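You operate a simulated robot arm through the tools that you are given. There is no shell and no other tool.

You are at the controls of a simulated robot arm. One attempt, no reset.

JOB
The till shows the wrong drink: void it, then key in the yellow ticket up to its total.
Fine: dial to VOID, press the wrong drink's key, dial back to SALE; take no payment.

Only the result counts: the job must be done as asked and must still hold three seconds after the hand-in. Knocking over, shifting, dropping, spilling or breaking anything else fails it.

ROBOT AND FRAMES
A 7-joint arm with a two-finger parallel gripper, fixed in place. Base frame: the origin is on the floor under the middle of its stand, x ahead of it, y to its left, z up; the work surface is at about z = 0.95. Units: m, degrees, N and s.
With the tool pointing down near the work surface it reaches from about 0.36 to 0.88 m from the base axis. Its first joint turns from -143.0 to 143.0 degrees. Payload 3 kg.
The tool frame sits at the grasp point between the pads (the TCP): z along the fingers, y along the line on which they close. The tips reach 0.03 m beyond it. Largest opening 0.094 m; finger width 0.028, thickness 0.01; the body of the gripper, 0.05 by 0.096 m, starts 0.055 m behind the TCP.
Orientation is that of the tool frame in the base frame, as a unit quaternion [w, x, y, z]. With the fingers straight down and closing along the base's y, the tool's x points along the base's -x, its y along +y and its z along -z.

CONTROLS
- The arm moves only by the tool nudge_tool. Its argument "steps" is a list of rows, each an object (a shift or turn left out is 0, a gripper value left out holds the last) with "dp": the shift along the tool's x, y, z in units of 100 mm (1.0 is 100 mm), a list of three; "dr": the turn, a rotation vector about the tool's x, y, z in units of 45 degrees (1.0 is 45 degrees), a list of three. In form: [{"dp": [dx, dy, dz], "dr": [wx, wy, wz]}, ...]. A call has 1 to 20 rows; each row is the pose to reach, as a shift and turn from the pose commanded when the call began, along the tool's axes at that moment. "fingers" is the finger opening in m, from 0 to 0.094, set as the call begins (left out, the last holds). A call with a number of a shift or a turn outside -1 to 1 is refused whole. A row lasts 0.2 s, in which the tool goes at most 0.05 m and 8.6 degrees; a call with a longer step from one row to the next is refused whole, and so is a gripper value outside its range. Where a pose cannot be reached the arm comes as near as it can. A force on the tool above 40 N (or 10 N above the force at the start of the call, whichever is more), or a blocked arm, ends the call early, and 0.2 s more pass. The fingers move at their own pace (about 0.072 m/s each) and stop on an object; they squeeze with about 32 N. The grip force told is the motor's: it shows also when the fingers shut on nothing. Time passes only in rows, and 0.2 s behind the last, so rows that repeat a pose let the fingers close. The reply holds the time, the measured pose of the TCP, the force on the tool along the base axes, the opening and the grip force, in the units named above and with some noise, with the torque about the TCP (base axes, N m) and any sound that the robot's microphone picked up.
- Cameras (640 x 400 px; columns grow to the right, rows downward): "scene" is fixed at [0.2201, -0.5005, 1.8531]; the picture's right is [0.85, -0.52, 0.00], its down [-0.40, -0.65, -0.64] and it looks along [0.34, 0.55, -0.76] (base axes); focal length 366 px, centre (320, 200). "wrist" rides on the gripper at [0.076, 0.014, -0.102] in the tool frame; the picture's right is [-0.18, 0.98, 0.00], its down [-0.75, -0.14, -0.64] and it looks along [-0.63, -0.12, 0.77] (tool axes); focal length 243 px, centre (320, 200). There is no depth. A picture from a camera that has moved, and an enlarged one, comes with that camera's place and axes in the base frame and with its lens.
- snapshot(camera): a new picture of that camera. No time passes.
- inspect(camera, box): a new picture of the part [left, top, right, bottom] of that camera's present view, enlarged. No time passes.
- job_done(): hands the job in; it is judged then, once.

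Places have to be worked out from the pictures, the camera data and where the tool is seen. Open the gripper and draw the arm clear of the work before you hand the job in, unless the task says otherwise.

The tools are called after "Call:" as a command line: name --argument value ..., lists and objects as JSON in quotes. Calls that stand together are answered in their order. nudge_tool: Moves the arm, as the interface text tells. Its arguments: {"type":"object","properties":{"steps":{"type":"array"},"fingers":{"type":"number"}},"required":["steps"]} The other tools are called the same way: snapshot (camera) takes a picture; inspect (camera, box) takes an enlarged picture of a part of a camera's view; job_done () hands the job in.

At the start:

```text
time: 0.0
tool_pos: [0.4103, 0.1833, 1.3406]
tcp_rot: [0.0, 0.0, 1.0, 0.0]
contact_force: [-0.4, 0.1, 0.6]
ft_torque: [-0.02, -0.04, 0.0]
finger_gap: 0.094
finger_force: 0.0
```

scene: 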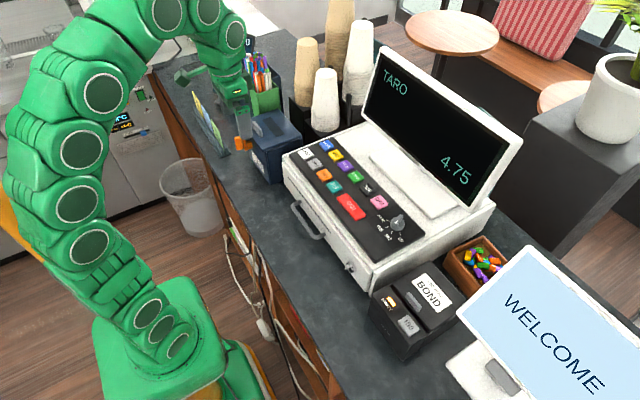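
wrist: 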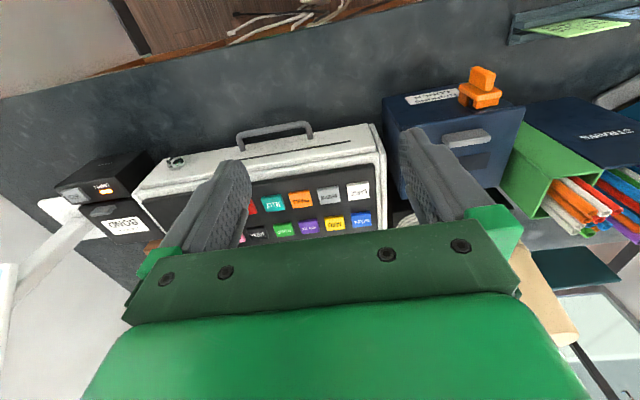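

The till display reads TARO 4.75. I'll enlarge the keypad, the display, and the tickets to read them.

Call:
inspect --camera "scene" --box '[280, 120, 440, 270]'

Call:
inspect --camera "scene" --box '[170, 60, 290, 180]'

Call:
inspect --camera "wrist" --box '[220, 160, 400, 250]'

Call:
inspect --camera "wrist" --box '[480, 0, 640, 100]'

```text
2.67 times, centred on (360, 195) of scene
camera zoom: at [0.2201, -0.5005, 1.8531], right [0.85, -0.52, 0.0], down [-0.4, -0.65, -0.64], along [0.34, 0.55, -0.76], focal length 977 px, centre (213, 213)
```

zoom: 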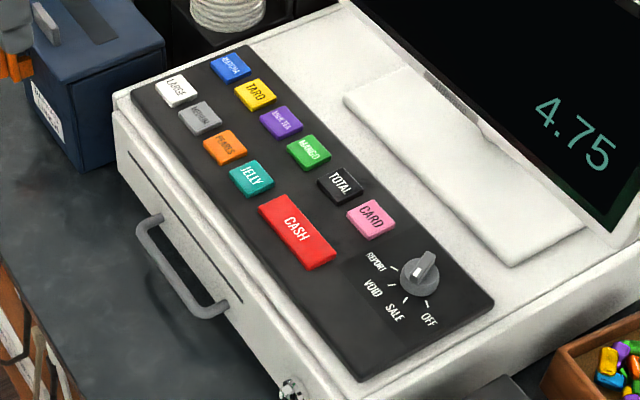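

```text
3.33 times, centred on (230, 120) of scene
camera zoom: at [0.2201, -0.5005, 1.8531], right [0.85, -0.52, 0.0], down [-0.4, -0.65, -0.64], along [0.34, 0.55, -0.76], focal length 1222 px, centre (620, 467)
```

zoom: 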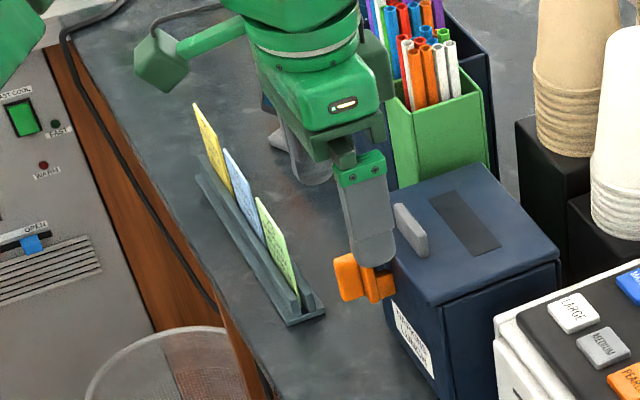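

```text
3.56 times, centred on (310, 205) of wrist
camera zoom: at [0.3328, 0.1986, 1.4431], right [0.18, 0.98, 0.0], down [0.75, -0.14, 0.64], along [0.63, -0.12, -0.77], focal length 863 px, centre (356, 182)
```

zoom: 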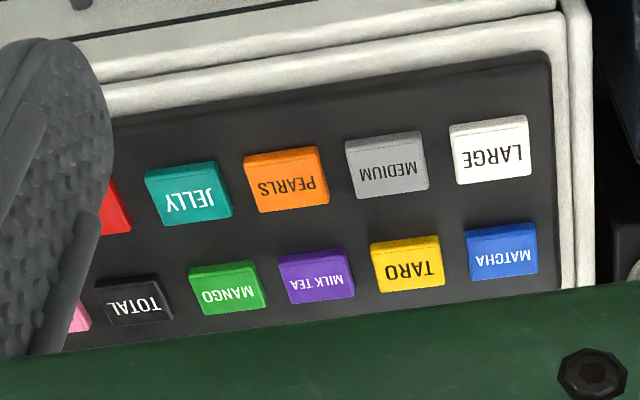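

```text
4.00 times, centred on (560, 50) of wrist
camera zoom: at [0.3328, 0.1986, 1.4431], right [0.18, 0.98, 0.0], down [0.75, -0.14, 0.64], along [0.63, -0.12, -0.77], focal length 970 px, centre (-640, 800)
```

zoom: 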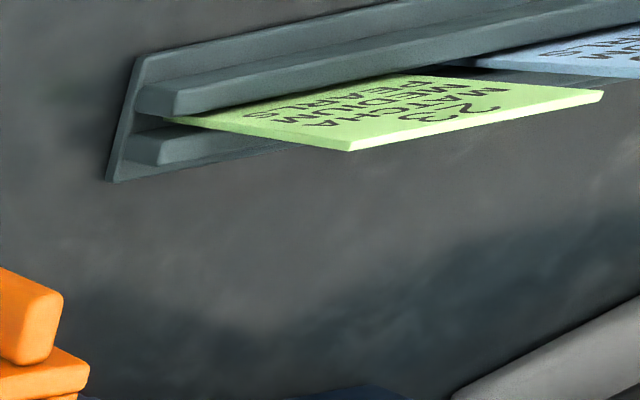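

Next I'll zoom harder on the yellow ticket and the dial in the scene view.

Call:
inspect --camera "scene" --box '[186, 85, 236, 160]'

Call:
inspect --camera "scene" --box '[365, 200, 420, 250]'

Call:
inspect --camera "scene" --box '[360, 45, 520, 195]'

Call:
inspect --camera "wrist" --box '[590, 0, 640, 50]'

```text
5.33 times, centred on (211, 122) of scene
camera zoom: at [0.2201, -0.5005, 1.8531], right [0.85, -0.52, 0.0], down [-0.4, -0.65, -0.64], along [0.34, 0.55, -0.76], focal length 1955 px, centre (901, 613)
```

zoom: 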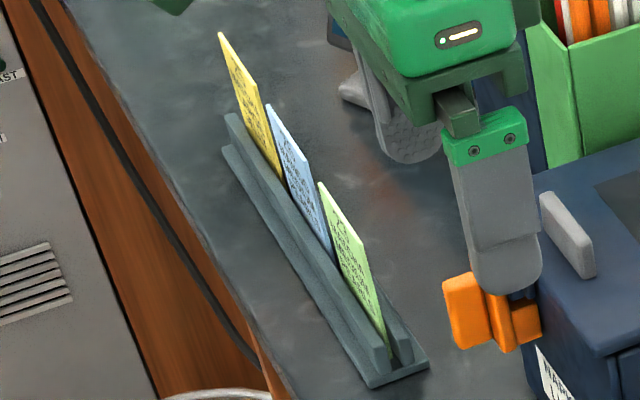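

```text
8.00 times, centred on (392, 225) of scene
camera zoom: at [0.2201, -0.5005, 1.8531], right [0.85, -0.52, 0.0], down [-0.4, -0.65, -0.64], along [0.34, 0.55, -0.76], focal length 2932 px, centre (-260, 0)
```

zoom: 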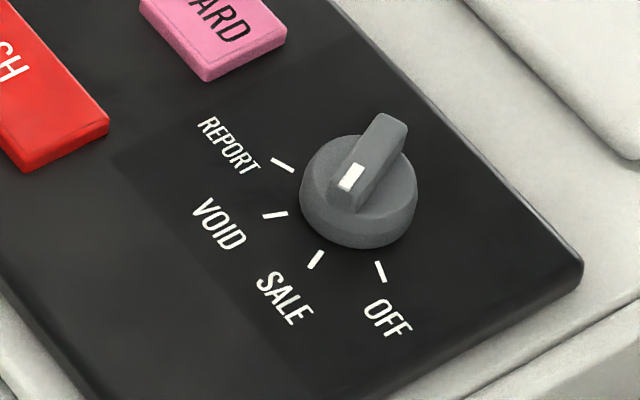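

```text
2.67 times, centred on (440, 120) of scene
camera zoom: at [0.2201, -0.5005, 1.8531], right [0.85, -0.52, 0.0], down [-0.4, -0.65, -0.64], along [0.34, 0.55, -0.76], focal length 977 px, centre (0, 413)
```

zoom: 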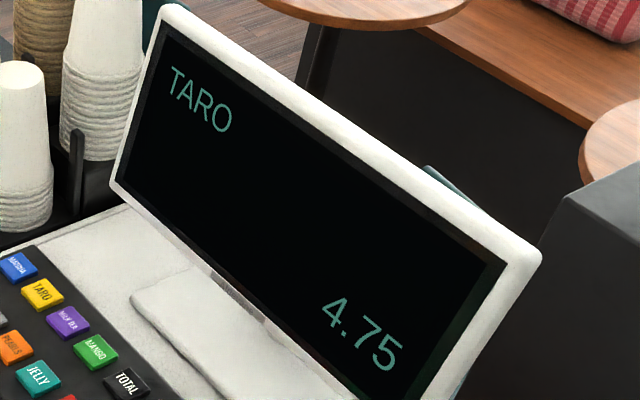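

```text
8.00 times, centred on (615, 25) of wrist
camera zoom: at [0.3328, 0.1986, 1.4431], right [0.18, 0.98, 0.0], down [0.75, -0.14, 0.64], along [0.63, -0.12, -0.77], focal length 1941 px, centre (-2040, 1600)
```

zoom: 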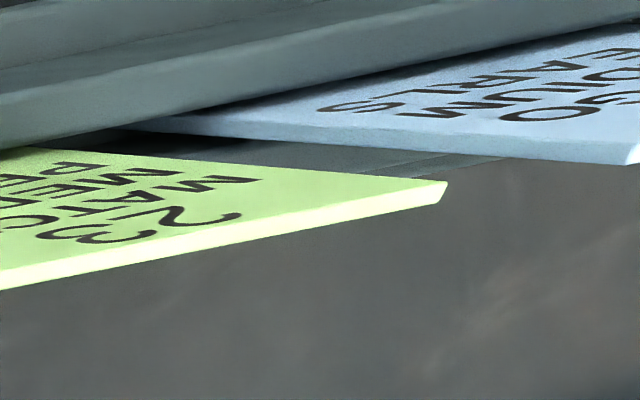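

I'll try a maximum zoom on the yellow ticket from the scene camera before moving.

Call:
inspect --camera "scene" --box '[200, 88, 218, 122]'

Call:
inspect --camera "scene" --box '[200, 90, 216, 106]'

```text
11.76 times, centred on (209, 105) of scene
camera zoom: at [0.2201, -0.5005, 1.8531], right [0.85, -0.52, 0.0], down [-0.4, -0.65, -0.64], along [0.34, 0.55, -0.76], focal length 4312 px, centre (1626, 1318)
```

zoom: 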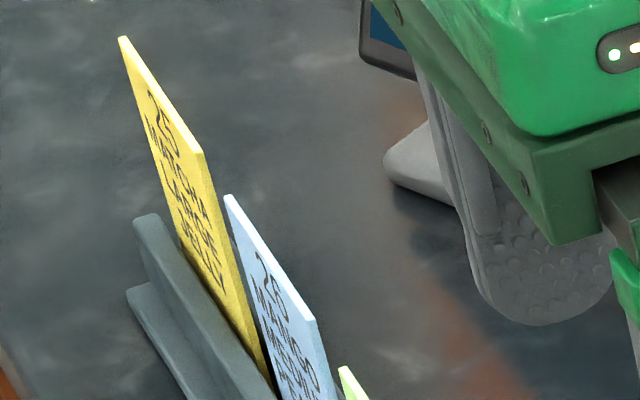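

```text
16.00 times, centred on (208, 98) of scene
camera zoom: at [0.2201, -0.5005, 1.8531], right [0.85, -0.52, 0.0], down [-0.4, -0.65, -0.64], along [0.34, 0.55, -0.76], focal length 5864 px, centre (2112, 1832)
```

zoom: 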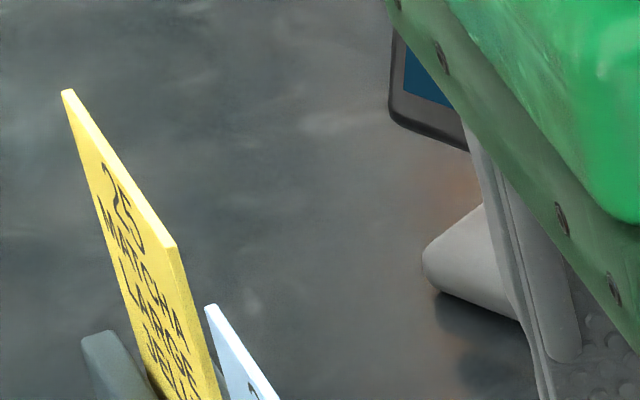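

The yellow ticket looks like "25 MATCHA LARGE JELLY". I'll zoom on the lower lines to confirm.

Call:
inspect --camera "scene" --box '[203, 98, 215, 110]'

Call:
inspect --camera "scene" --box '[202, 104, 216, 122]'

```text
16.00 times, centred on (209, 104) of scene
camera zoom: at [0.2201, -0.5005, 1.8531], right [0.85, -0.52, 0.0], down [-0.4, -0.65, -0.64], along [0.34, 0.55, -0.76], focal length 5864 px, centre (2096, 1736)
```

zoom: 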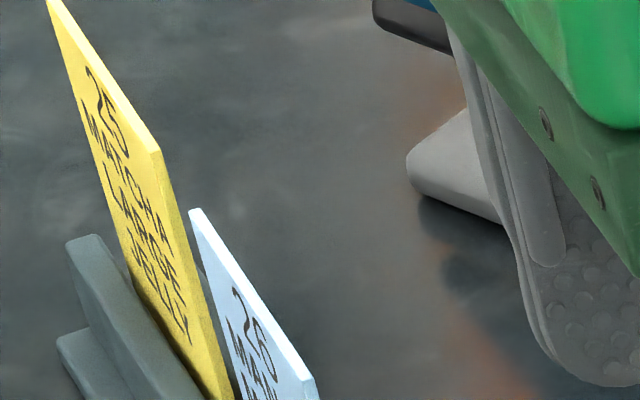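

```text
16.00 times, centred on (209, 113) of scene
camera zoom: at [0.2201, -0.5005, 1.8531], right [0.85, -0.52, 0.0], down [-0.4, -0.65, -0.64], along [0.34, 0.55, -0.76], focal length 5864 px, centre (2096, 1592)
```

zoom: 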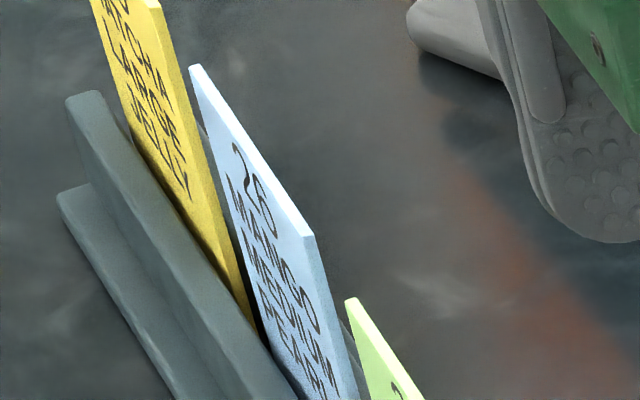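

The ticket reads 25 / MATCHA / LARGE / JELLY. I'll move the wrist camera over for a clearer view to make sure no further line is hidden behind the rail. This stays high in free space.

Call:
nudge_tool --steps '[{"dp": [0.25, 0.25, 0]}, {"dp": [0.5, 0.5, 0]}, {"dp": [0.75, 0.75, 0]}, {"dp": [1.0, 1.0, 0]}]'

```text
time: 1.2
tool_pos: [0.3204, 0.2629, 1.3669]
tcp_rot: [-0.067, -0.008, 0.991, 0.116]
contact_force: [0.8, -0.1, -0.2]
ft_torque: [-0.03, 0.02, -0.03]
finger_gap: 0.0942
finger_force: 0.0
stopped in row 4: the arm was blocked; the commanded pose is now the measured one
```

The arm was blocked, probably at a joint limit when folded close to its base, and the tool tilted. I'll check the pictures.

Call:
snapshot --camera "scene"

Call:
snapshot --camera "wrist"

```text
taken
```

scene: 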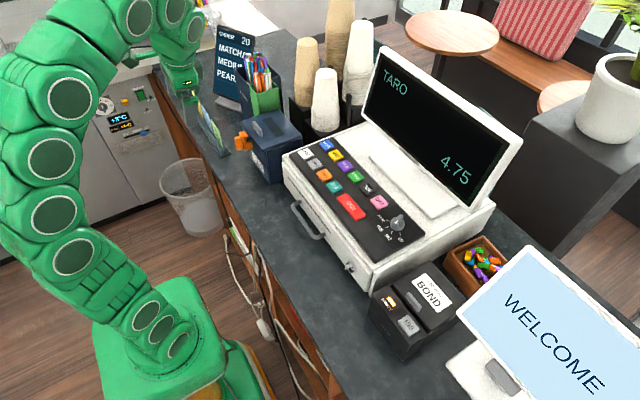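

```text
taken
camera wrist: at [0.2565, 0.2521, 1.4798], right [0.18, 0.96, 0.2], down [0.83, -0.26, 0.49], along [0.52, 0.08, -0.85], focal length 243 px, centre (320, 200)
```

wrist: 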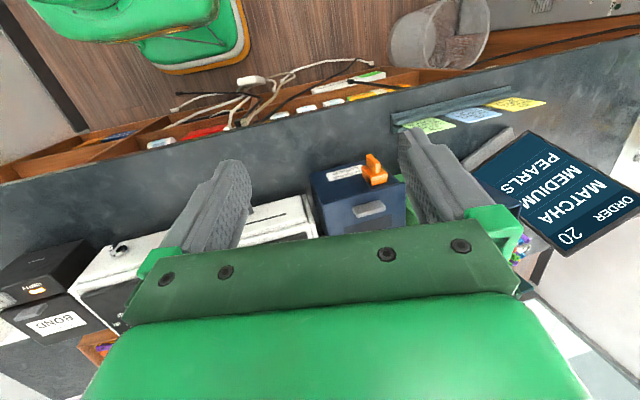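

The yellow ticket is now in wrist view; there is also an order display that is a different order. I'll zoom on the ticket.

Call:
inspect --camera "wrist" --box '[480, 90, 550, 120]'

Call:
inspect --camera "wrist" --box '[500, 94, 532, 114]'

```text
9.14 times, centred on (515, 105) of wrist
camera zoom: at [0.2565, 0.2521, 1.4798], right [0.18, 0.96, 0.2], down [0.83, -0.26, 0.49], along [0.52, 0.08, -0.85], focal length 2218 px, centre (-1463, 1069)
```

zoom: 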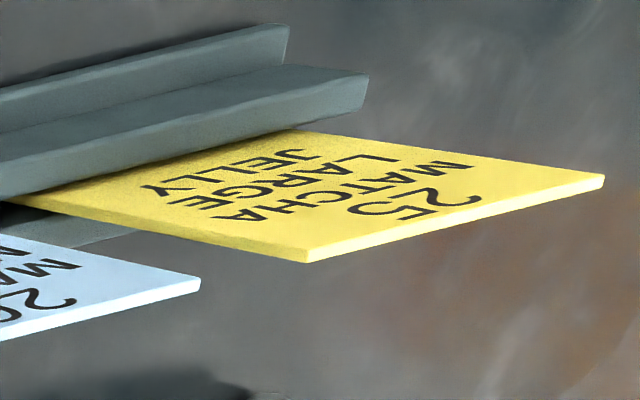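

```text
16.00 times, centred on (516, 104) of wrist
camera zoom: at [0.2565, 0.2521, 1.4798], right [0.18, 0.96, 0.2], down [0.83, -0.26, 0.49], along [0.52, 0.08, -0.85], focal length 3882 px, centre (-2816, 1736)
```

zoom: 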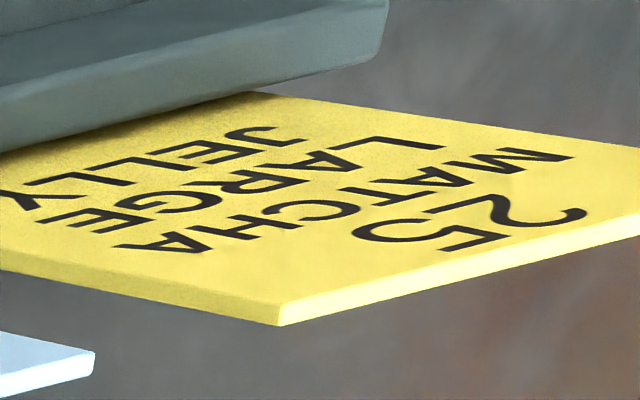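

Confirmed: the yellow ticket is 25 – MATCHA, LARGE, JELLY. Triangulating the keys gives a key-top height of about 1.10:

| Key | x | y |
|---|---|---|
| MATCHA | 0.683 | 0.217 |
| TARO | 0.683 | 0.164 |
| TOTAL | 0.683 | 0.005 |
| LARGE | 0.612 | 0.217 |
| JELLY | 0.612 | 0.058 |

The dial is at about (0.680, -0.128). Next I straighten the tool and move back outward.

Call:
nudge_tool --steps '[{"dp": [-0.217, -0.195, -0.076], "dr": [0.074, -0.043, 0.005]}, {"dp": [-0.434, -0.389, -0.153], "dr": [0.148, -0.086, 0.01]}, {"dp": [-0.65, -0.584, -0.229], "dr": [0.222, -0.128, 0.015]}, {"dp": [-0.867, -0.778, -0.305], "dr": [0.296, -0.171, 0.02]}, {"dp": [-0.867, -0.778, -0.305], "dr": [0.296, -0.171, 0.02]}]'

```text
time: 2.4
tool_pos: [0.4083, 0.1829, 1.3724]
tcp_rot: [0.006, -0.001, 1.0, -0.001]
contact_force: [0.3, -0.4, 0.4]
ft_torque: [0.0, 0.0, 0.0]
finger_gap: 0.0939
finger_force: 0.0
```

Orientation is restored. I'll move in stages toward a viewing pose near the dial, staying high.

Call:
nudge_tool --steps '[{"dp": [-0.25, -0.25, 0], "dr": [-0.0025, 0.0153, 0.0025]}, {"dp": [-0.5, -0.5, 0], "dr": [-0.0025, 0.0153, 0.0025]}, {"dp": [-0.75, -0.75, 0], "dr": [-0.0025, 0.0153, 0.0025]}, {"dp": [-1.0, -1.0, 0], "dr": [-0.0025, 0.0153, 0.0025]}]'

```text
time: 3.4
tool_pos: [0.4989, 0.1026, 1.3549]
tcp_rot: [-0.001, -0.001, 1.0, 0.001]
contact_force: [0.7, 0.2, -1.2]
ft_torque: [0.0, 0.02, 0.01]
finger_gap: 0.0942
finger_force: 0.0
out of reach, approached as far as the arm can: row 1, 2, 3, 4
```

The arm reached only as far as (0.499, 0.103, 1.355); it is near its reach limit at this height. I'll lower it while moving on toward the dial.

Call:
nudge_tool --steps '[{"dp": [0, -0.2, 0.25]}, {"dp": [0, -0.4, 0.5]}, {"dp": [0, -0.7, 0.75]}, {"dp": [0, -1.0, 0.9]}, {"dp": [0, -1.0, 0.9]}]'

```text
time: 4.6
tool_pos: [0.499, 0.0031, 1.2638]
tcp_rot: [-0.001, 0.0, 1.0, 0.001]
contact_force: [0.0, 0.8, 0.3]
ft_torque: [0.04, 0.0, -0.01]
finger_gap: 0.0942
finger_force: 0.1
```

Call:
nudge_tool --steps '[{"dp": [-0.25, -0.25, 0]}, {"dp": [-0.5, -0.5, 0]}, {"dp": [-0.75, -0.75, 0]}, {"dp": [-1.0, -1.0, 0]}, {"dp": [-1.0, -1.0, 0]}]'

```text
time: 5.8
tool_pos: [0.5997, -0.0974, 1.2643]
tcp_rot: [-0.001, -0.001, 1.0, 0.0]
contact_force: [0.7, 0.3, 0.0]
ft_torque: [-0.01, 0.0, -0.02]
finger_gap: 0.0942
finger_force: 0.1
```

The tool is now at (0.600, -0.097, 1.264), pointing straight down. I'll look at the dial and keypad from here.

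Call:
snapshot --camera "wrist"

Call:
snapshot --camera "scene"

```text
taken
camera wrist: at [0.5227, -0.0817, 1.3672], right [0.18, 0.98, 0.0], down [0.76, -0.14, 0.64], along [0.63, -0.12, -0.77], focal length 243 px, centre (320, 200)
```

wrist: 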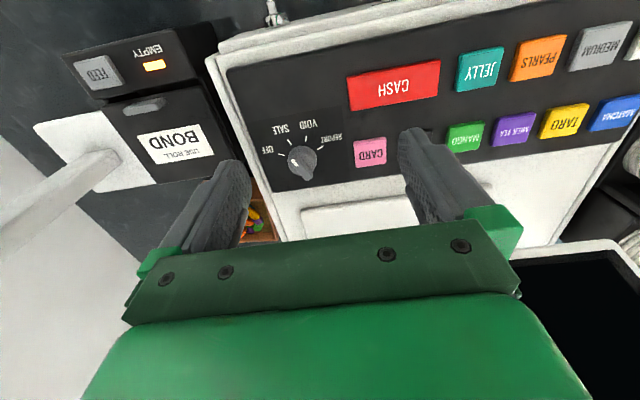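

```text
taken
```

scene: 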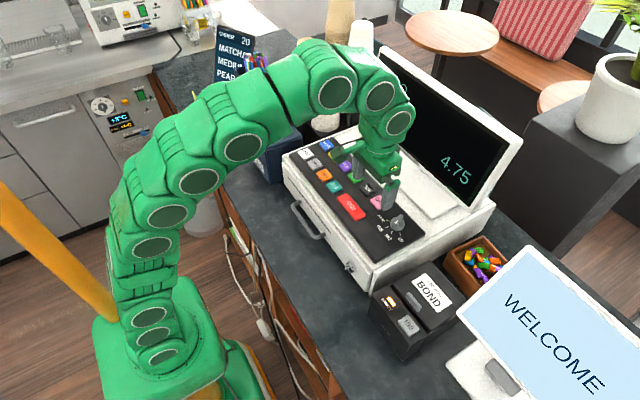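

I'll zoom on the dial and keys from the wrist camera.

Call:
inspect --camera "wrist" --box '[250, 105, 350, 195]'

Call:
inspect --camera "wrist" --box '[440, 15, 640, 155]'

Call:
inspect --camera "scene" --box '[365, 200, 420, 250]'

```text
4.44 times, centred on (300, 150) of wrist
camera zoom: at [0.5227, -0.0817, 1.3672], right [0.18, 0.98, 0.0], down [0.76, -0.14, 0.64], along [0.63, -0.12, -0.77], focal length 1078 px, centre (409, 422)
```

zoom: 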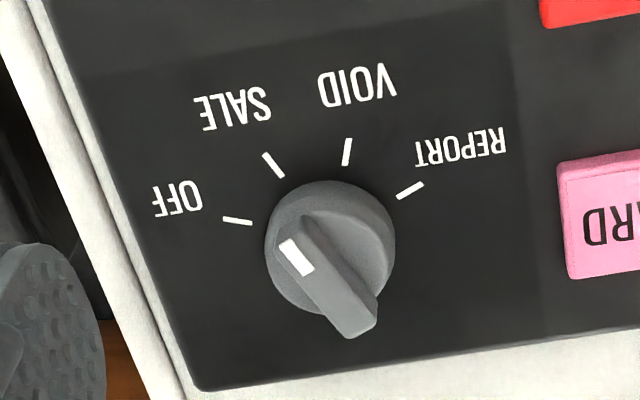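

```text
2.86 times, centred on (540, 85) of wrist
camera zoom: at [0.5227, -0.0817, 1.3672], right [0.18, 0.98, 0.0], down [0.76, -0.14, 0.64], along [0.63, -0.12, -0.77], focal length 693 px, centre (-309, 529)
```

zoom: 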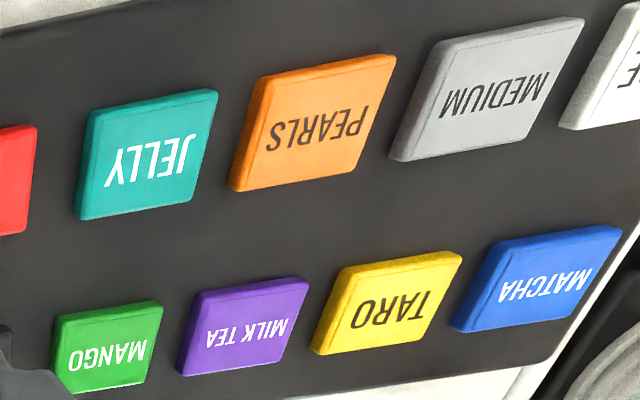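

```text
8.00 times, centred on (392, 225) of scene
camera zoom: at [0.2201, -0.5005, 1.8531], right [0.85, -0.52, 0.0], down [-0.4, -0.65, -0.64], along [0.34, 0.55, -0.76], focal length 2932 px, centre (-260, 0)
```

zoom: 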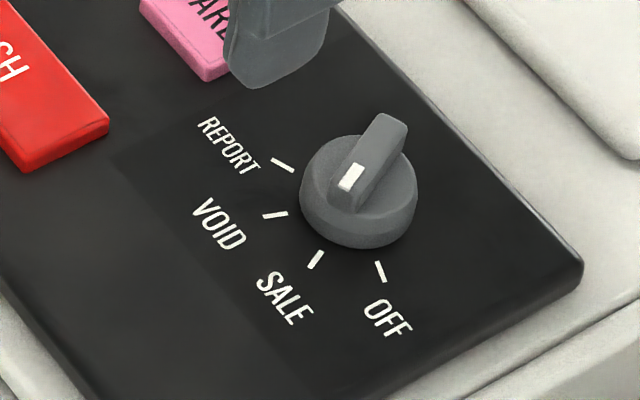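

The dial's ridge points at SALE (about 22.5° off the -x direction), with VOID at 45° to the other side. The dial axis is near (0.675, -0.132) and the ridge top near z 1.124. I'll move above it, yaw to line up with the ridge, and narrow the fingers to 0.05.

Call:
nudge_tool --steps '[{"dp": [-0.19, -0.09, 0.1], "dr": [0, 0, -0.125]}, {"dp": [-0.38, -0.175, 0.25], "dr": [0, 0, -0.25]}, {"dp": [-0.565, -0.26, 0.4], "dr": [0, 0, -0.375]}, {"dp": [-0.753, -0.346, 0.6], "dr": [0, 0, -0.5]}, {"dp": [-0.753, -0.346, 0.6], "dr": [0, 0, -0.5]}]' --fingers 0.05

```text
time: 7.0
tool_pos: [0.6754, -0.1296, 1.2036]
tcp_rot: [-0.002, -0.197, 0.98, 0.001]
contact_force: [0.3, 0.0, 0.2]
ft_torque: [0.03, -0.03, -0.01]
finger_gap: 0.0498
finger_force: 0.1
```

Call:
snapshot --camera "wrist"

Call:
inspect --camera "scene" --box '[340, 150, 440, 250]'

Call:
inspect --camera "wrist" --box '[240, 90, 400, 190]'

```text
taken
camera wrist: at [0.5977, -0.1455, 1.3066], right [-0.21, 0.98, 0.0], down [0.75, 0.16, 0.64], along [0.63, 0.13, -0.77], focal length 243 px, centre (320, 200)
```

wrist: 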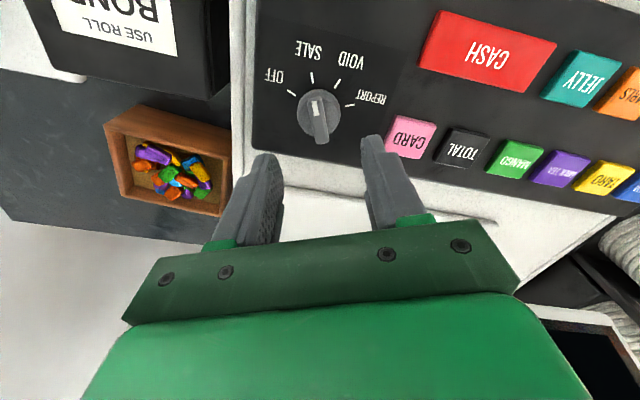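

```text
4.00 times, centred on (390, 200) of scene
camera zoom: at [0.2201, -0.5005, 1.8531], right [0.85, -0.52, 0.0], down [-0.4, -0.65, -0.64], along [0.34, 0.55, -0.76], focal length 1466 px, centre (40, 200)
```

zoom: 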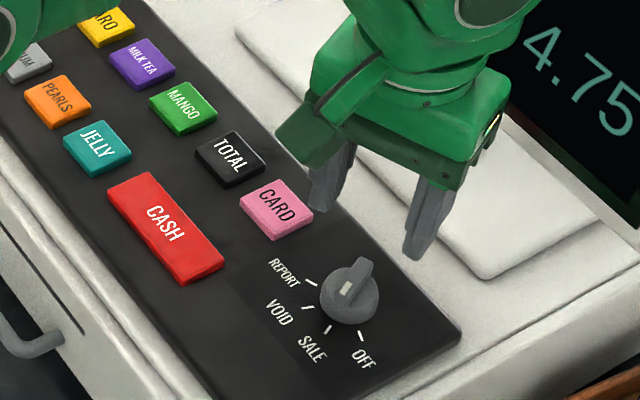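

```text
4.00 times, centred on (320, 140) of wrist
camera zoom: at [0.5977, -0.1455, 1.3066], right [-0.21, 0.98, 0.0], down [0.75, 0.16, 0.64], along [0.63, 0.13, -0.77], focal length 970 px, centre (320, 440)
```

zoom: 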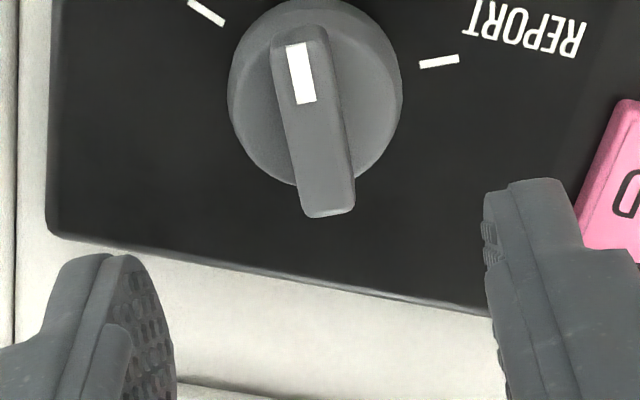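

In the tool frame the ridge is centred at about x +2.5 mm, y -0.4 mm and is well aligned with the fingers. I'll descend so the tips straddle the ridge (TCP z about 1.146).

Call:
nudge_tool --steps '[{"dp": [0.025, -0.004, 0.2]}, {"dp": [0.025, -0.004, 0.4]}, {"dp": [0.025, -0.004, 0.5]}, {"dp": [0.025, -0.004, 0.575]}, {"dp": [0.025, -0.004, 0.575]}]'

```text
time: 8.2
tool_pos: [0.6723, -0.1316, 1.1469]
tcp_rot: [0.0, -0.196, 0.981, 0.001]
contact_force: [0.5, 0.0, -0.2]
ft_torque: [0.0, 0.02, -0.03]
finger_gap: 0.0499
finger_force: 0.1
```

Call:
snapshot --camera "wrist"

Call:
inspect --camera "wrist" --box '[240, 110, 400, 210]'

Call:
inspect --camera "scene" --box '[365, 185, 425, 245]'

```text
taken
camera wrist: at [0.5951, -0.1467, 1.2494], right [-0.21, 0.98, 0.0], down [0.75, 0.16, 0.64], along [0.63, 0.13, -0.77], focal length 243 px, centre (320, 200)
```

wrist: 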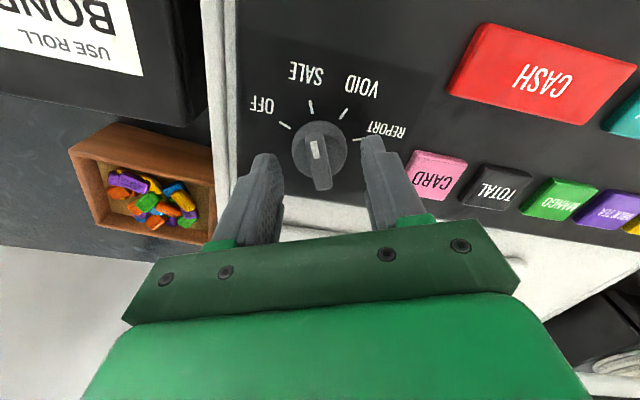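

```text
4.00 times, centred on (320, 160) of wrist
camera zoom: at [0.5951, -0.1467, 1.2494], right [-0.21, 0.98, 0.0], down [0.75, 0.16, 0.64], along [0.63, 0.13, -0.77], focal length 970 px, centre (320, 360)
```

zoom: 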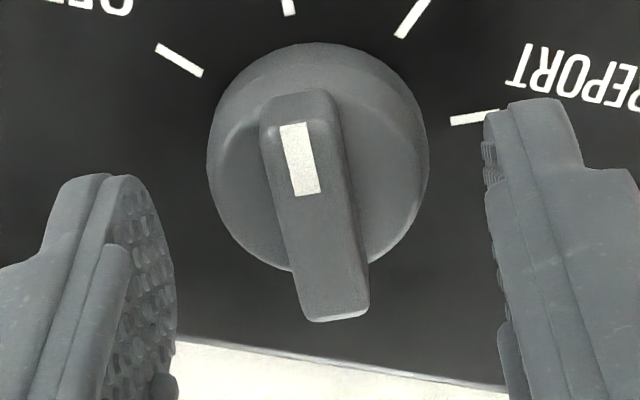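

```text
6.67 times, centred on (395, 215) of scene
camera zoom: at [0.2201, -0.5005, 1.8531], right [0.85, -0.52, 0.0], down [-0.4, -0.65, -0.64], along [0.34, 0.55, -0.76], focal length 2443 px, centre (-180, 100)
```

zoom: 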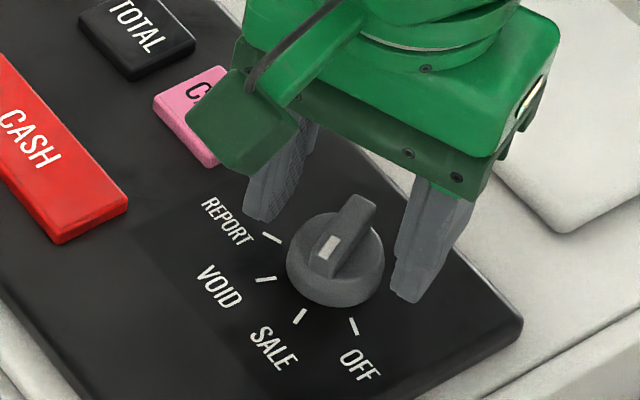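

The tips are level with the upper part of the ridge and centred. I'll narrow the fingers to 0.02, still clear of the roughly 10 mm ridge, and ease down 3 mm.

Call:
nudge_tool --steps '[{"dp": [0, 0, 0]}, {"dp": [0, 0, 0]}, {"dp": [0, 0, 0.01]}, {"dp": [0, 0, 0.02]}, {"dp": [0, 0, 0.03]}]' --fingers 0.02

```text
time: 9.4
tool_pos: [0.6721, -0.1315, 1.1466]
tcp_rot: [0.001, -0.196, 0.981, -0.001]
contact_force: [-11.0, 0.8, -4.2]
ft_torque: [0.04, 0.42, -0.01]
finger_gap: 0.0327
finger_force: 44.9
stopped in row 5: the force on the tool passed its limit at 43 N (the readings are from after the stop); the commanded pose is now the measured one
```

The fingers closed on the knob body (gap 0.033), so the body is taller than I estimated. I'll open, rise a little, and look again.

Call:
nudge_tool --steps '[{"dp": [0, 0, 0]}, {"dp": [0, 0, 0]}, {"dp": [0, 0, -0.05]}, {"dp": [0, 0, -0.1]}, {"dp": [0, 0, -0.1]}]' --fingers 0.05

```text
time: 10.6
tool_pos: [0.6722, -0.1327, 1.1567]
tcp_rot: [0.002, -0.196, 0.981, 0.001]
contact_force: [-1.4, -0.3, -0.2]
ft_torque: [0.0, 0.0, -0.02]
finger_gap: 0.0499
finger_force: 0.0
```

Call:
inspect --camera "wrist" --box '[240, 100, 400, 200]'

Call:
inspect --camera "scene" --box '[375, 205, 415, 245]'

Call:
inspect --camera "scene" --box '[280, 120, 440, 270]'

```text
4.00 times, centred on (320, 150) of wrist
camera zoom: at [0.5947, -0.1469, 1.2583], right [-0.21, 0.98, 0.0], down [0.75, 0.16, 0.64], along [0.63, 0.13, -0.76], focal length 970 px, centre (320, 400)
```

zoom: 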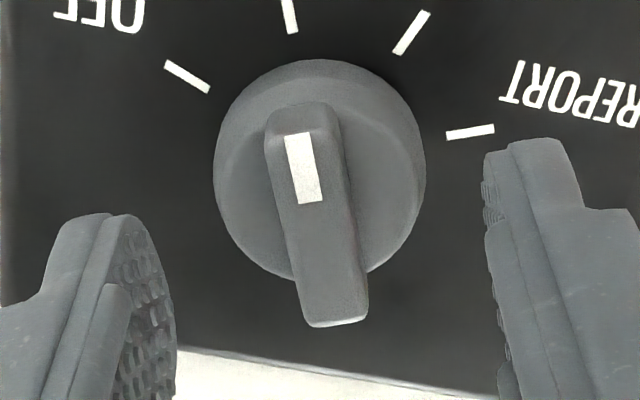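

```text
10.00 times, centred on (395, 225) of scene
camera zoom: at [0.2201, -0.5005, 1.8531], right [0.85, -0.52, 0.0], down [-0.4, -0.65, -0.64], along [0.34, 0.55, -0.76], focal length 3665 px, centre (-430, -50)
```

zoom: 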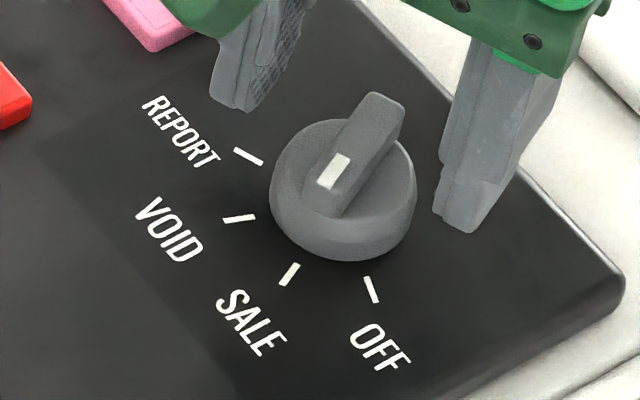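

```text
2.67 times, centred on (360, 195) of scene
camera zoom: at [0.2201, -0.5005, 1.8531], right [0.85, -0.52, 0.0], down [-0.4, -0.65, -0.64], along [0.34, 0.55, -0.76], focal length 977 px, centre (213, 213)
```

zoom: 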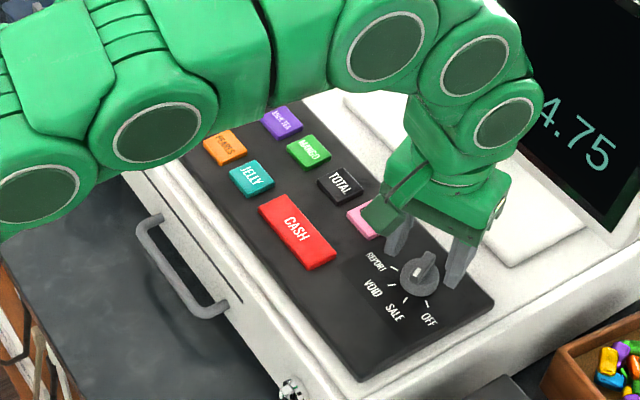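

The dial still points to SALE and is well centred under the tool. The solid knob is about 33 mm across, so I'll grip it around its body: descend with the fingers open, then close without moving.

Call:
nudge_tool --steps '[{"dp": [0, 0, 0.05]}, {"dp": [0, 0, 0.1]}, {"dp": [0, 0, 0.14]}, {"dp": [0, 0, 0.14]}]'

Call:
nudge_tool --steps '[{"dp": [0, 0, 0]}, {"dp": [0, 0, 0]}, {"dp": [0, 0, 0]}]' --fingers 0.028

```text
time: 11.6
tool_pos: [0.6725, -0.1312, 1.142]
tcp_rot: [0.002, -0.196, 0.981, 0.0]
contact_force: [-0.1, 0.3, 0.0]
ft_torque: [0.0, 0.02, 0.0]
finger_gap: 0.05
finger_force: 0.1
```

```text
time: 12.4
tool_pos: [0.6732, -0.1314, 1.1428]
tcp_rot: [0.002, -0.196, 0.981, 0.0]
contact_force: [-3.5, 3.8, -2.8]
ft_torque: [0.14, 0.15, 0.04]
finger_gap: 0.0334
finger_force: 45.2
```

The knob is gripped at a 0.0334 gap with small side forces. I'll turn it 45° clockwise seen from above, from SALE to VOID.

Call:
nudge_tool --steps '[{"dr": [0, 0, 0.125]}, {"dr": [0, 0, 0.25]}, {"dr": [0, 0, 0.375]}, {"dr": [0, 0, 0.5]}, {"dr": [0, 0, 0.625]}, {"dr": [0, 0, 0.75]}, {"dr": [0, 0, 0.875]}, {"dr": [0, 0, 1.0]}, {"dr": [0, 0, 1.0]}]'

```text
time: 14.4
tool_pos: [0.6741, -0.1328, 1.1419]
tcp_rot: [0.002, 0.194, 0.981, 0.0]
contact_force: [14.6, -11.6, -5.0]
ft_torque: [-0.7, -0.48, 0.02]
finger_gap: 0.0333
finger_force: 45.2
```

Call:
inspect --camera "wrist" --box '[240, 100, 400, 200]'

Call:
inspect --camera "scene" --box '[365, 195, 425, 245]'

Call:
snapshot --camera "scene"

```text
4.00 times, centred on (320, 150) of wrist
camera zoom: at [0.6058, -0.089, 1.2445], right [0.55, 0.84, 0.0], down [0.64, -0.42, 0.64], along [0.54, -0.35, -0.76], focal length 970 px, centre (320, 400)
```

zoom: 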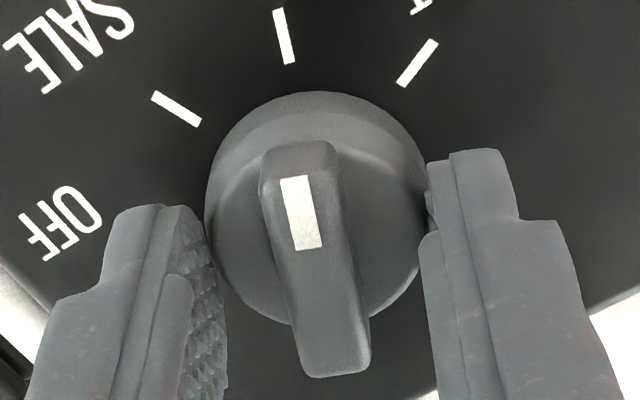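

```text
8.00 times, centred on (395, 220) of scene
camera zoom: at [0.2201, -0.5005, 1.8531], right [0.85, -0.52, 0.0], down [-0.4, -0.65, -0.64], along [0.34, 0.55, -0.76], focal length 2932 px, centre (-280, 40)
```

zoom: 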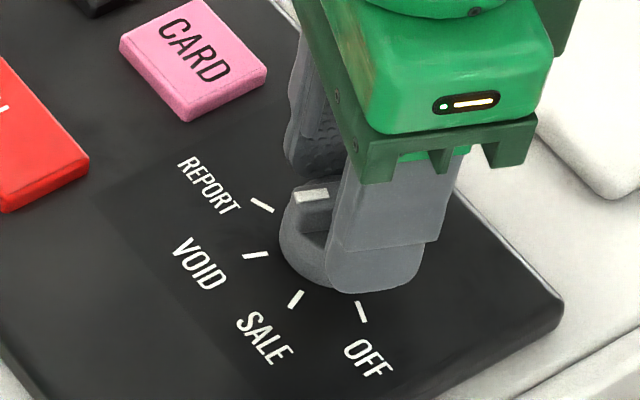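

```text
taken
```

scene: 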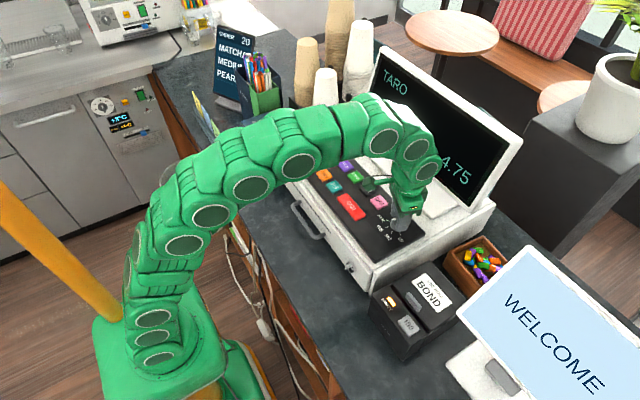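

The dial now points at VOID. I'll open the fingers gently and rise.

Call:
nudge_tool --steps '[{"dp": [0, 0, 0]}, {"dp": [0, 0, 0]}, {"dp": [0, 0, -0.15]}, {"dp": [0, 0, -0.4]}, {"dp": [0, 0, -0.7]}, {"dp": [0, 0, -0.7]}]' --fingers 0.05

Call:
inspect --camera "scene" --box '[365, 195, 425, 245]'

Call:
inspect --camera "wrist" --box '[240, 80, 400, 180]'

Call:
snapshot --camera "wrist"

```text
time: 15.8
tool_pos: [0.6735, -0.1323, 1.2127]
tcp_rot: [0.001, 0.194, 0.981, 0.0]
contact_force: [0.6, -0.8, 0.0]
ft_torque: [0.01, 0.02, 0.02]
finger_gap: 0.0501
finger_force: 0.1
```

```text
8.00 times, centred on (395, 220) of scene
camera zoom: at [0.2201, -0.5005, 1.8531], right [0.85, -0.52, 0.0], down [-0.4, -0.65, -0.64], along [0.34, 0.55, -0.76], focal length 2932 px, centre (-280, 40)
```

zoom: 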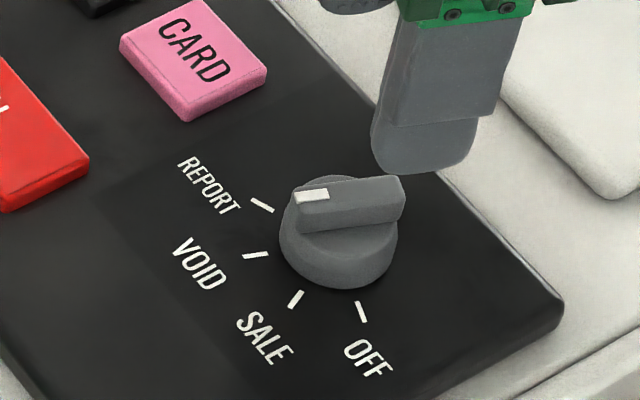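

```text
4.00 times, centred on (320, 130) of wrist
camera zoom: at [0.6054, -0.0892, 1.3153], right [0.54, 0.84, 0.0], down [0.64, -0.42, 0.64], along [0.54, -0.35, -0.77], focal length 970 px, centre (320, 480)
```

zoom: 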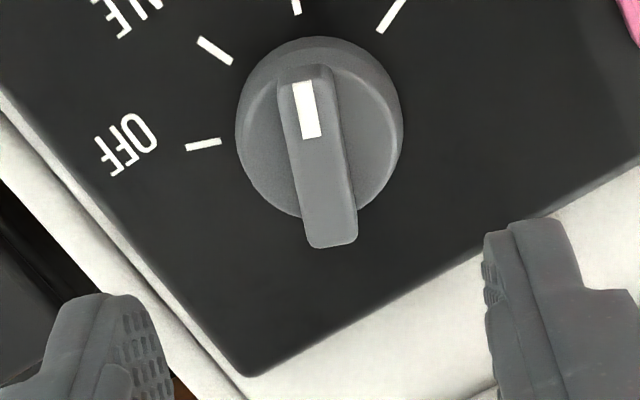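

```text
taken
camera wrist: at [0.6054, -0.0892, 1.3153], right [0.54, 0.84, 0.0], down [0.64, -0.42, 0.64], along [0.54, -0.35, -0.77], focal length 243 px, centre (320, 200)
```

wrist: 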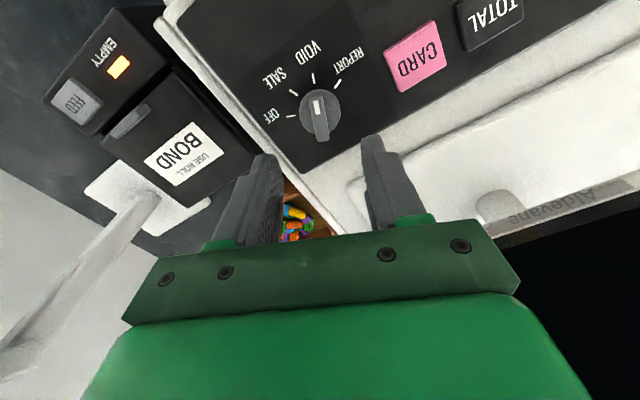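

The dial sits on VOID. I'll now close the fingers, square the tool up again, and head toward the TARO key.

Call:
nudge_tool --steps '[{"dp": [0.058, 0.192, 0], "dr": [0, 0, -0.1]}, {"dp": [0.117, 0.384, 0], "dr": [0, 0, -0.2]}, {"dp": [0.176, 0.577, 0], "dr": [0, 0, -0.3]}, {"dp": [0.234, 0.769, 0], "dr": [0, 0, -0.4]}, {"dp": [0.293, 0.961, 0], "dr": [0, 0, -0.4975]}, {"dp": [0.293, 0.961, 0], "dr": [0, 0, -0.4975]}]' --fingers 0

Call:
nudge_tool --steps '[{"dp": [0, 0.25, 0]}, {"dp": [0, 0.5, 0]}, {"dp": [0, 0.75, 0]}, {"dp": [0, 1.0, 0]}, {"dp": [0, 1.0, 0]}]'

Call:
nudge_tool --steps '[{"dp": [0, 0.25, 0]}, {"dp": [0, 0.5, 0]}, {"dp": [0, 0.75, 0]}, {"dp": [0, 0.96, 0]}, {"dp": [0, 0.96, 0]}]'

Call:
snapshot --camera "wrist"

Call:
snapshot --camera "scene"

```text
time: 17.2
tool_pos: [0.6818, -0.0323, 1.2125]
tcp_rot: [0.003, 0.0, 1.0, -0.001]
contact_force: [0.3, 0.6, -0.5]
ft_torque: [0.02, 0.01, -0.01]
finger_gap: 0.0001
finger_force: 31.5
```

```text
time: 18.4
tool_pos: [0.6824, 0.068, 1.2111]
tcp_rot: [0.002, 0.0, 1.0, 0.001]
contact_force: [0.0, -0.4, -0.1]
ft_torque: [-0.01, -0.01, -0.03]
finger_gap: 0.0002
finger_force: 32.1
```

```text
time: 19.6
tool_pos: [0.6815, 0.1645, 1.2132]
tcp_rot: [0.001, 0.0, 1.0, 0.0]
contact_force: [0.4, 0.1, 0.5]
ft_torque: [0.03, -0.02, -0.01]
finger_gap: 0.0002
finger_force: 32.3
```

```text
taken
camera wrist: at [0.6039, 0.1795, 1.3147], right [0.18, 0.98, 0.0], down [0.75, -0.14, 0.64], along [0.63, -0.12, -0.76], focal length 243 px, centre (320, 200)
```

wrist: 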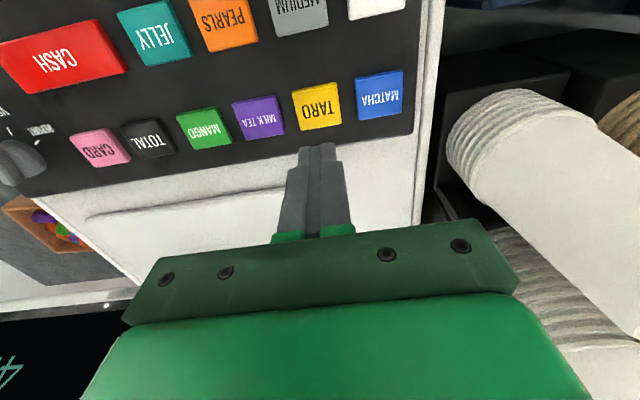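

```text
taken
```

scene: 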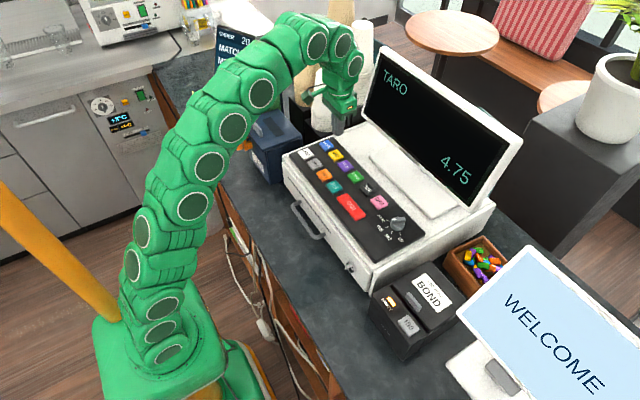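

I'm above the TARO key. I'll zoom to refine the centring.

Call:
inspect --camera "wrist" --box '[240, 50, 400, 150]'

```text
4.00 times, centred on (320, 100) of wrist
camera zoom: at [0.6039, 0.1795, 1.3147], right [0.18, 0.98, 0.0], down [0.75, -0.14, 0.64], along [0.63, -0.12, -0.76], focal length 970 px, centre (320, 600)
```

zoom: 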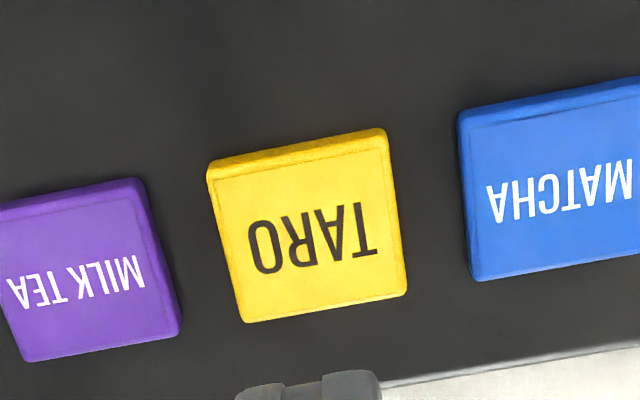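

TARO's top is centred within about 2 mm of the tool. I'll descend and start a gentle press in small steps, watching force and sound.

Call:
nudge_tool --steps '[{"dp": [0.02, -0.01, 0.35]}, {"dp": [0.02, -0.01, 0.65]}, {"dp": [0.02, -0.01, 0.77]}, {"dp": [0.02, -0.01, 0.79]}, {"dp": [0.02, -0.01, 0.81]}, {"dp": [0.02, -0.01, 0.83]}, {"dp": [0.02, -0.01, 0.84]}]'

Call:
inspect --camera "scene" --box '[290, 40, 530, 190]'

```text
time: 21.2
tool_pos: [0.6808, 0.1632, 1.1307]
tcp_rot: [0.004, -0.001, 1.0, 0.001]
contact_force: [-5.3, -1.3, 13.0]
ft_torque: [-0.04, 0.22, -0.03]
finger_gap: 0.0
finger_force: 31.6
heard: click
stopped in row 7: the force on the tool passed its limit at 43 N (the readings are from after the stop); the commanded pose is now the measured one
```

```text
2.67 times, centred on (410, 115) of scene
camera zoom: at [0.2201, -0.5005, 1.8531], right [0.85, -0.52, 0.0], down [-0.4, -0.65, -0.64], along [0.34, 0.55, -0.76], focal length 977 px, centre (80, 427)
```

zoom: 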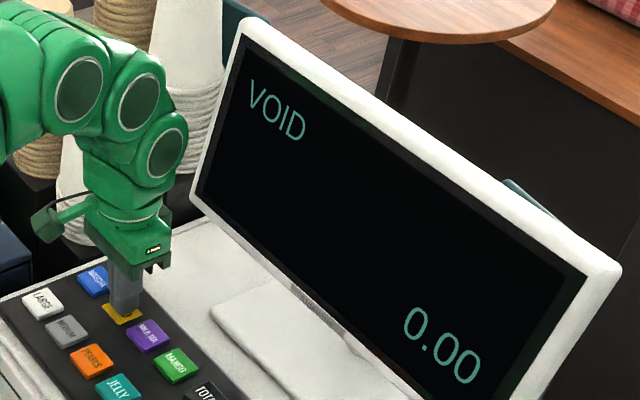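

A click was heard and the display reads "VOID 0.00", so the TARO is voided. I'll retract straight up and head back to the dial.

Call:
nudge_tool --steps '[{"dp": [0, 0, -0.1]}, {"dp": [0, 0, -0.4]}, {"dp": [0, 0, -0.8]}, {"dp": [0, 0, -0.8]}]'

Call:
nudge_tool --steps '[{"dp": [0, -0.25, 0]}, {"dp": [0, -0.5, 0]}, {"dp": [0, -0.75, 0]}, {"dp": [0, -1.0, 0]}]'

Call:
nudge_tool --steps '[{"dp": [0, -0.25, 0]}, {"dp": [0, -0.5, 0]}, {"dp": [0, -0.75, 0]}, {"dp": [0, -1.0, 0]}]'

Call:
inspect --camera "scene" --box '[290, 40, 530, 190]'

```text
time: 22.2
tool_pos: [0.6796, 0.1627, 1.2109]
tcp_rot: [0.004, 0.0, 1.0, 0.0]
contact_force: [-0.1, -0.7, 0.5]
ft_torque: [-0.01, -0.01, 0.02]
finger_gap: 0.0
finger_force: 31.8
```

```text
time: 23.2
tool_pos: [0.6801, 0.0643, 1.211]
tcp_rot: [0.003, 0.0, 1.0, 0.001]
contact_force: [0.3, -0.1, -0.3]
ft_torque: [0.02, 0.03, 0.03]
finger_gap: 0.0
finger_force: 32.3
```

```text
time: 24.2
tool_pos: [0.6796, -0.0364, 1.2089]
tcp_rot: [0.004, 0.001, 1.0, 0.001]
contact_force: [-0.2, -0.5, 0.3]
ft_torque: [-0.01, 0.01, 0.0]
finger_gap: 0.0
finger_force: 32.2
```

```text
2.67 times, centred on (410, 115) of scene
camera zoom: at [0.2201, -0.5005, 1.8531], right [0.85, -0.52, 0.0], down [-0.4, -0.65, -0.64], along [0.34, 0.55, -0.76], focal length 977 px, centre (80, 427)
```

zoom: 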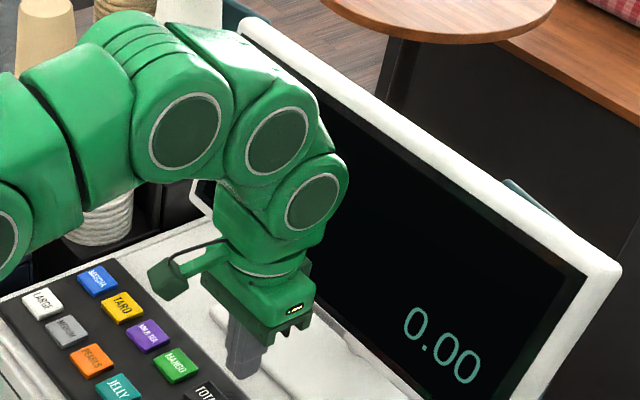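

The tool is clear and the display keypad is unobstructed. I'll go above the dial again with fingers opened to 0.05 and yaw matched to the VOID direction.

Call:
nudge_tool --steps '[{"dp": [0.014, -0.2, 0], "dr": [0, 0.01, 0.1]}, {"dp": [0.028, -0.4, 0], "dr": [0, 0.01, 0.2]}, {"dp": [0.042, -0.6, 0], "dr": [0, 0.01, 0.3]}, {"dp": [0.056, -0.8, 0], "dr": [0, 0.01, 0.4]}, {"dp": [0.068, -0.954, 0], "dr": [0, 0.01, 0.5]}, {"dp": [0.068, -0.954, 0], "dr": [0, 0.01, 0.5]}]' --fingers 0.05

Call:
inspect --camera "wrist" --box '[240, 80, 400, 180]'

```text
time: 25.6
tool_pos: [0.6725, -0.1327, 1.2096]
tcp_rot: [-0.001, 0.196, 0.981, 0.002]
contact_force: [1.2, 0.1, 0.4]
ft_torque: [-0.02, 0.01, 0.0]
finger_gap: 0.0497
finger_force: 0.1
```

```text
4.00 times, centred on (320, 130) of wrist
camera zoom: at [0.6064, -0.089, 1.3133], right [0.55, 0.84, 0.0], down [0.64, -0.42, 0.64], along [0.54, -0.35, -0.77], focal length 970 px, centre (320, 480)
```

zoom: 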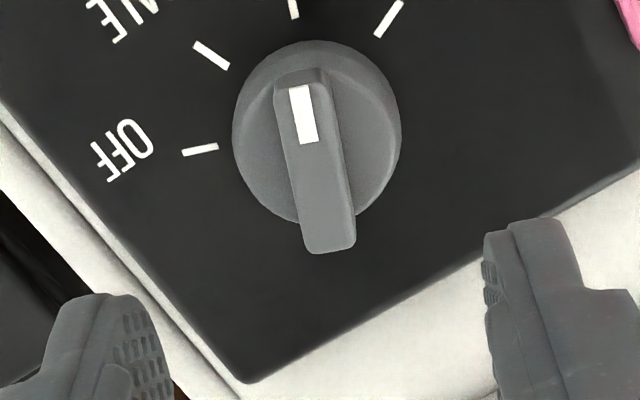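

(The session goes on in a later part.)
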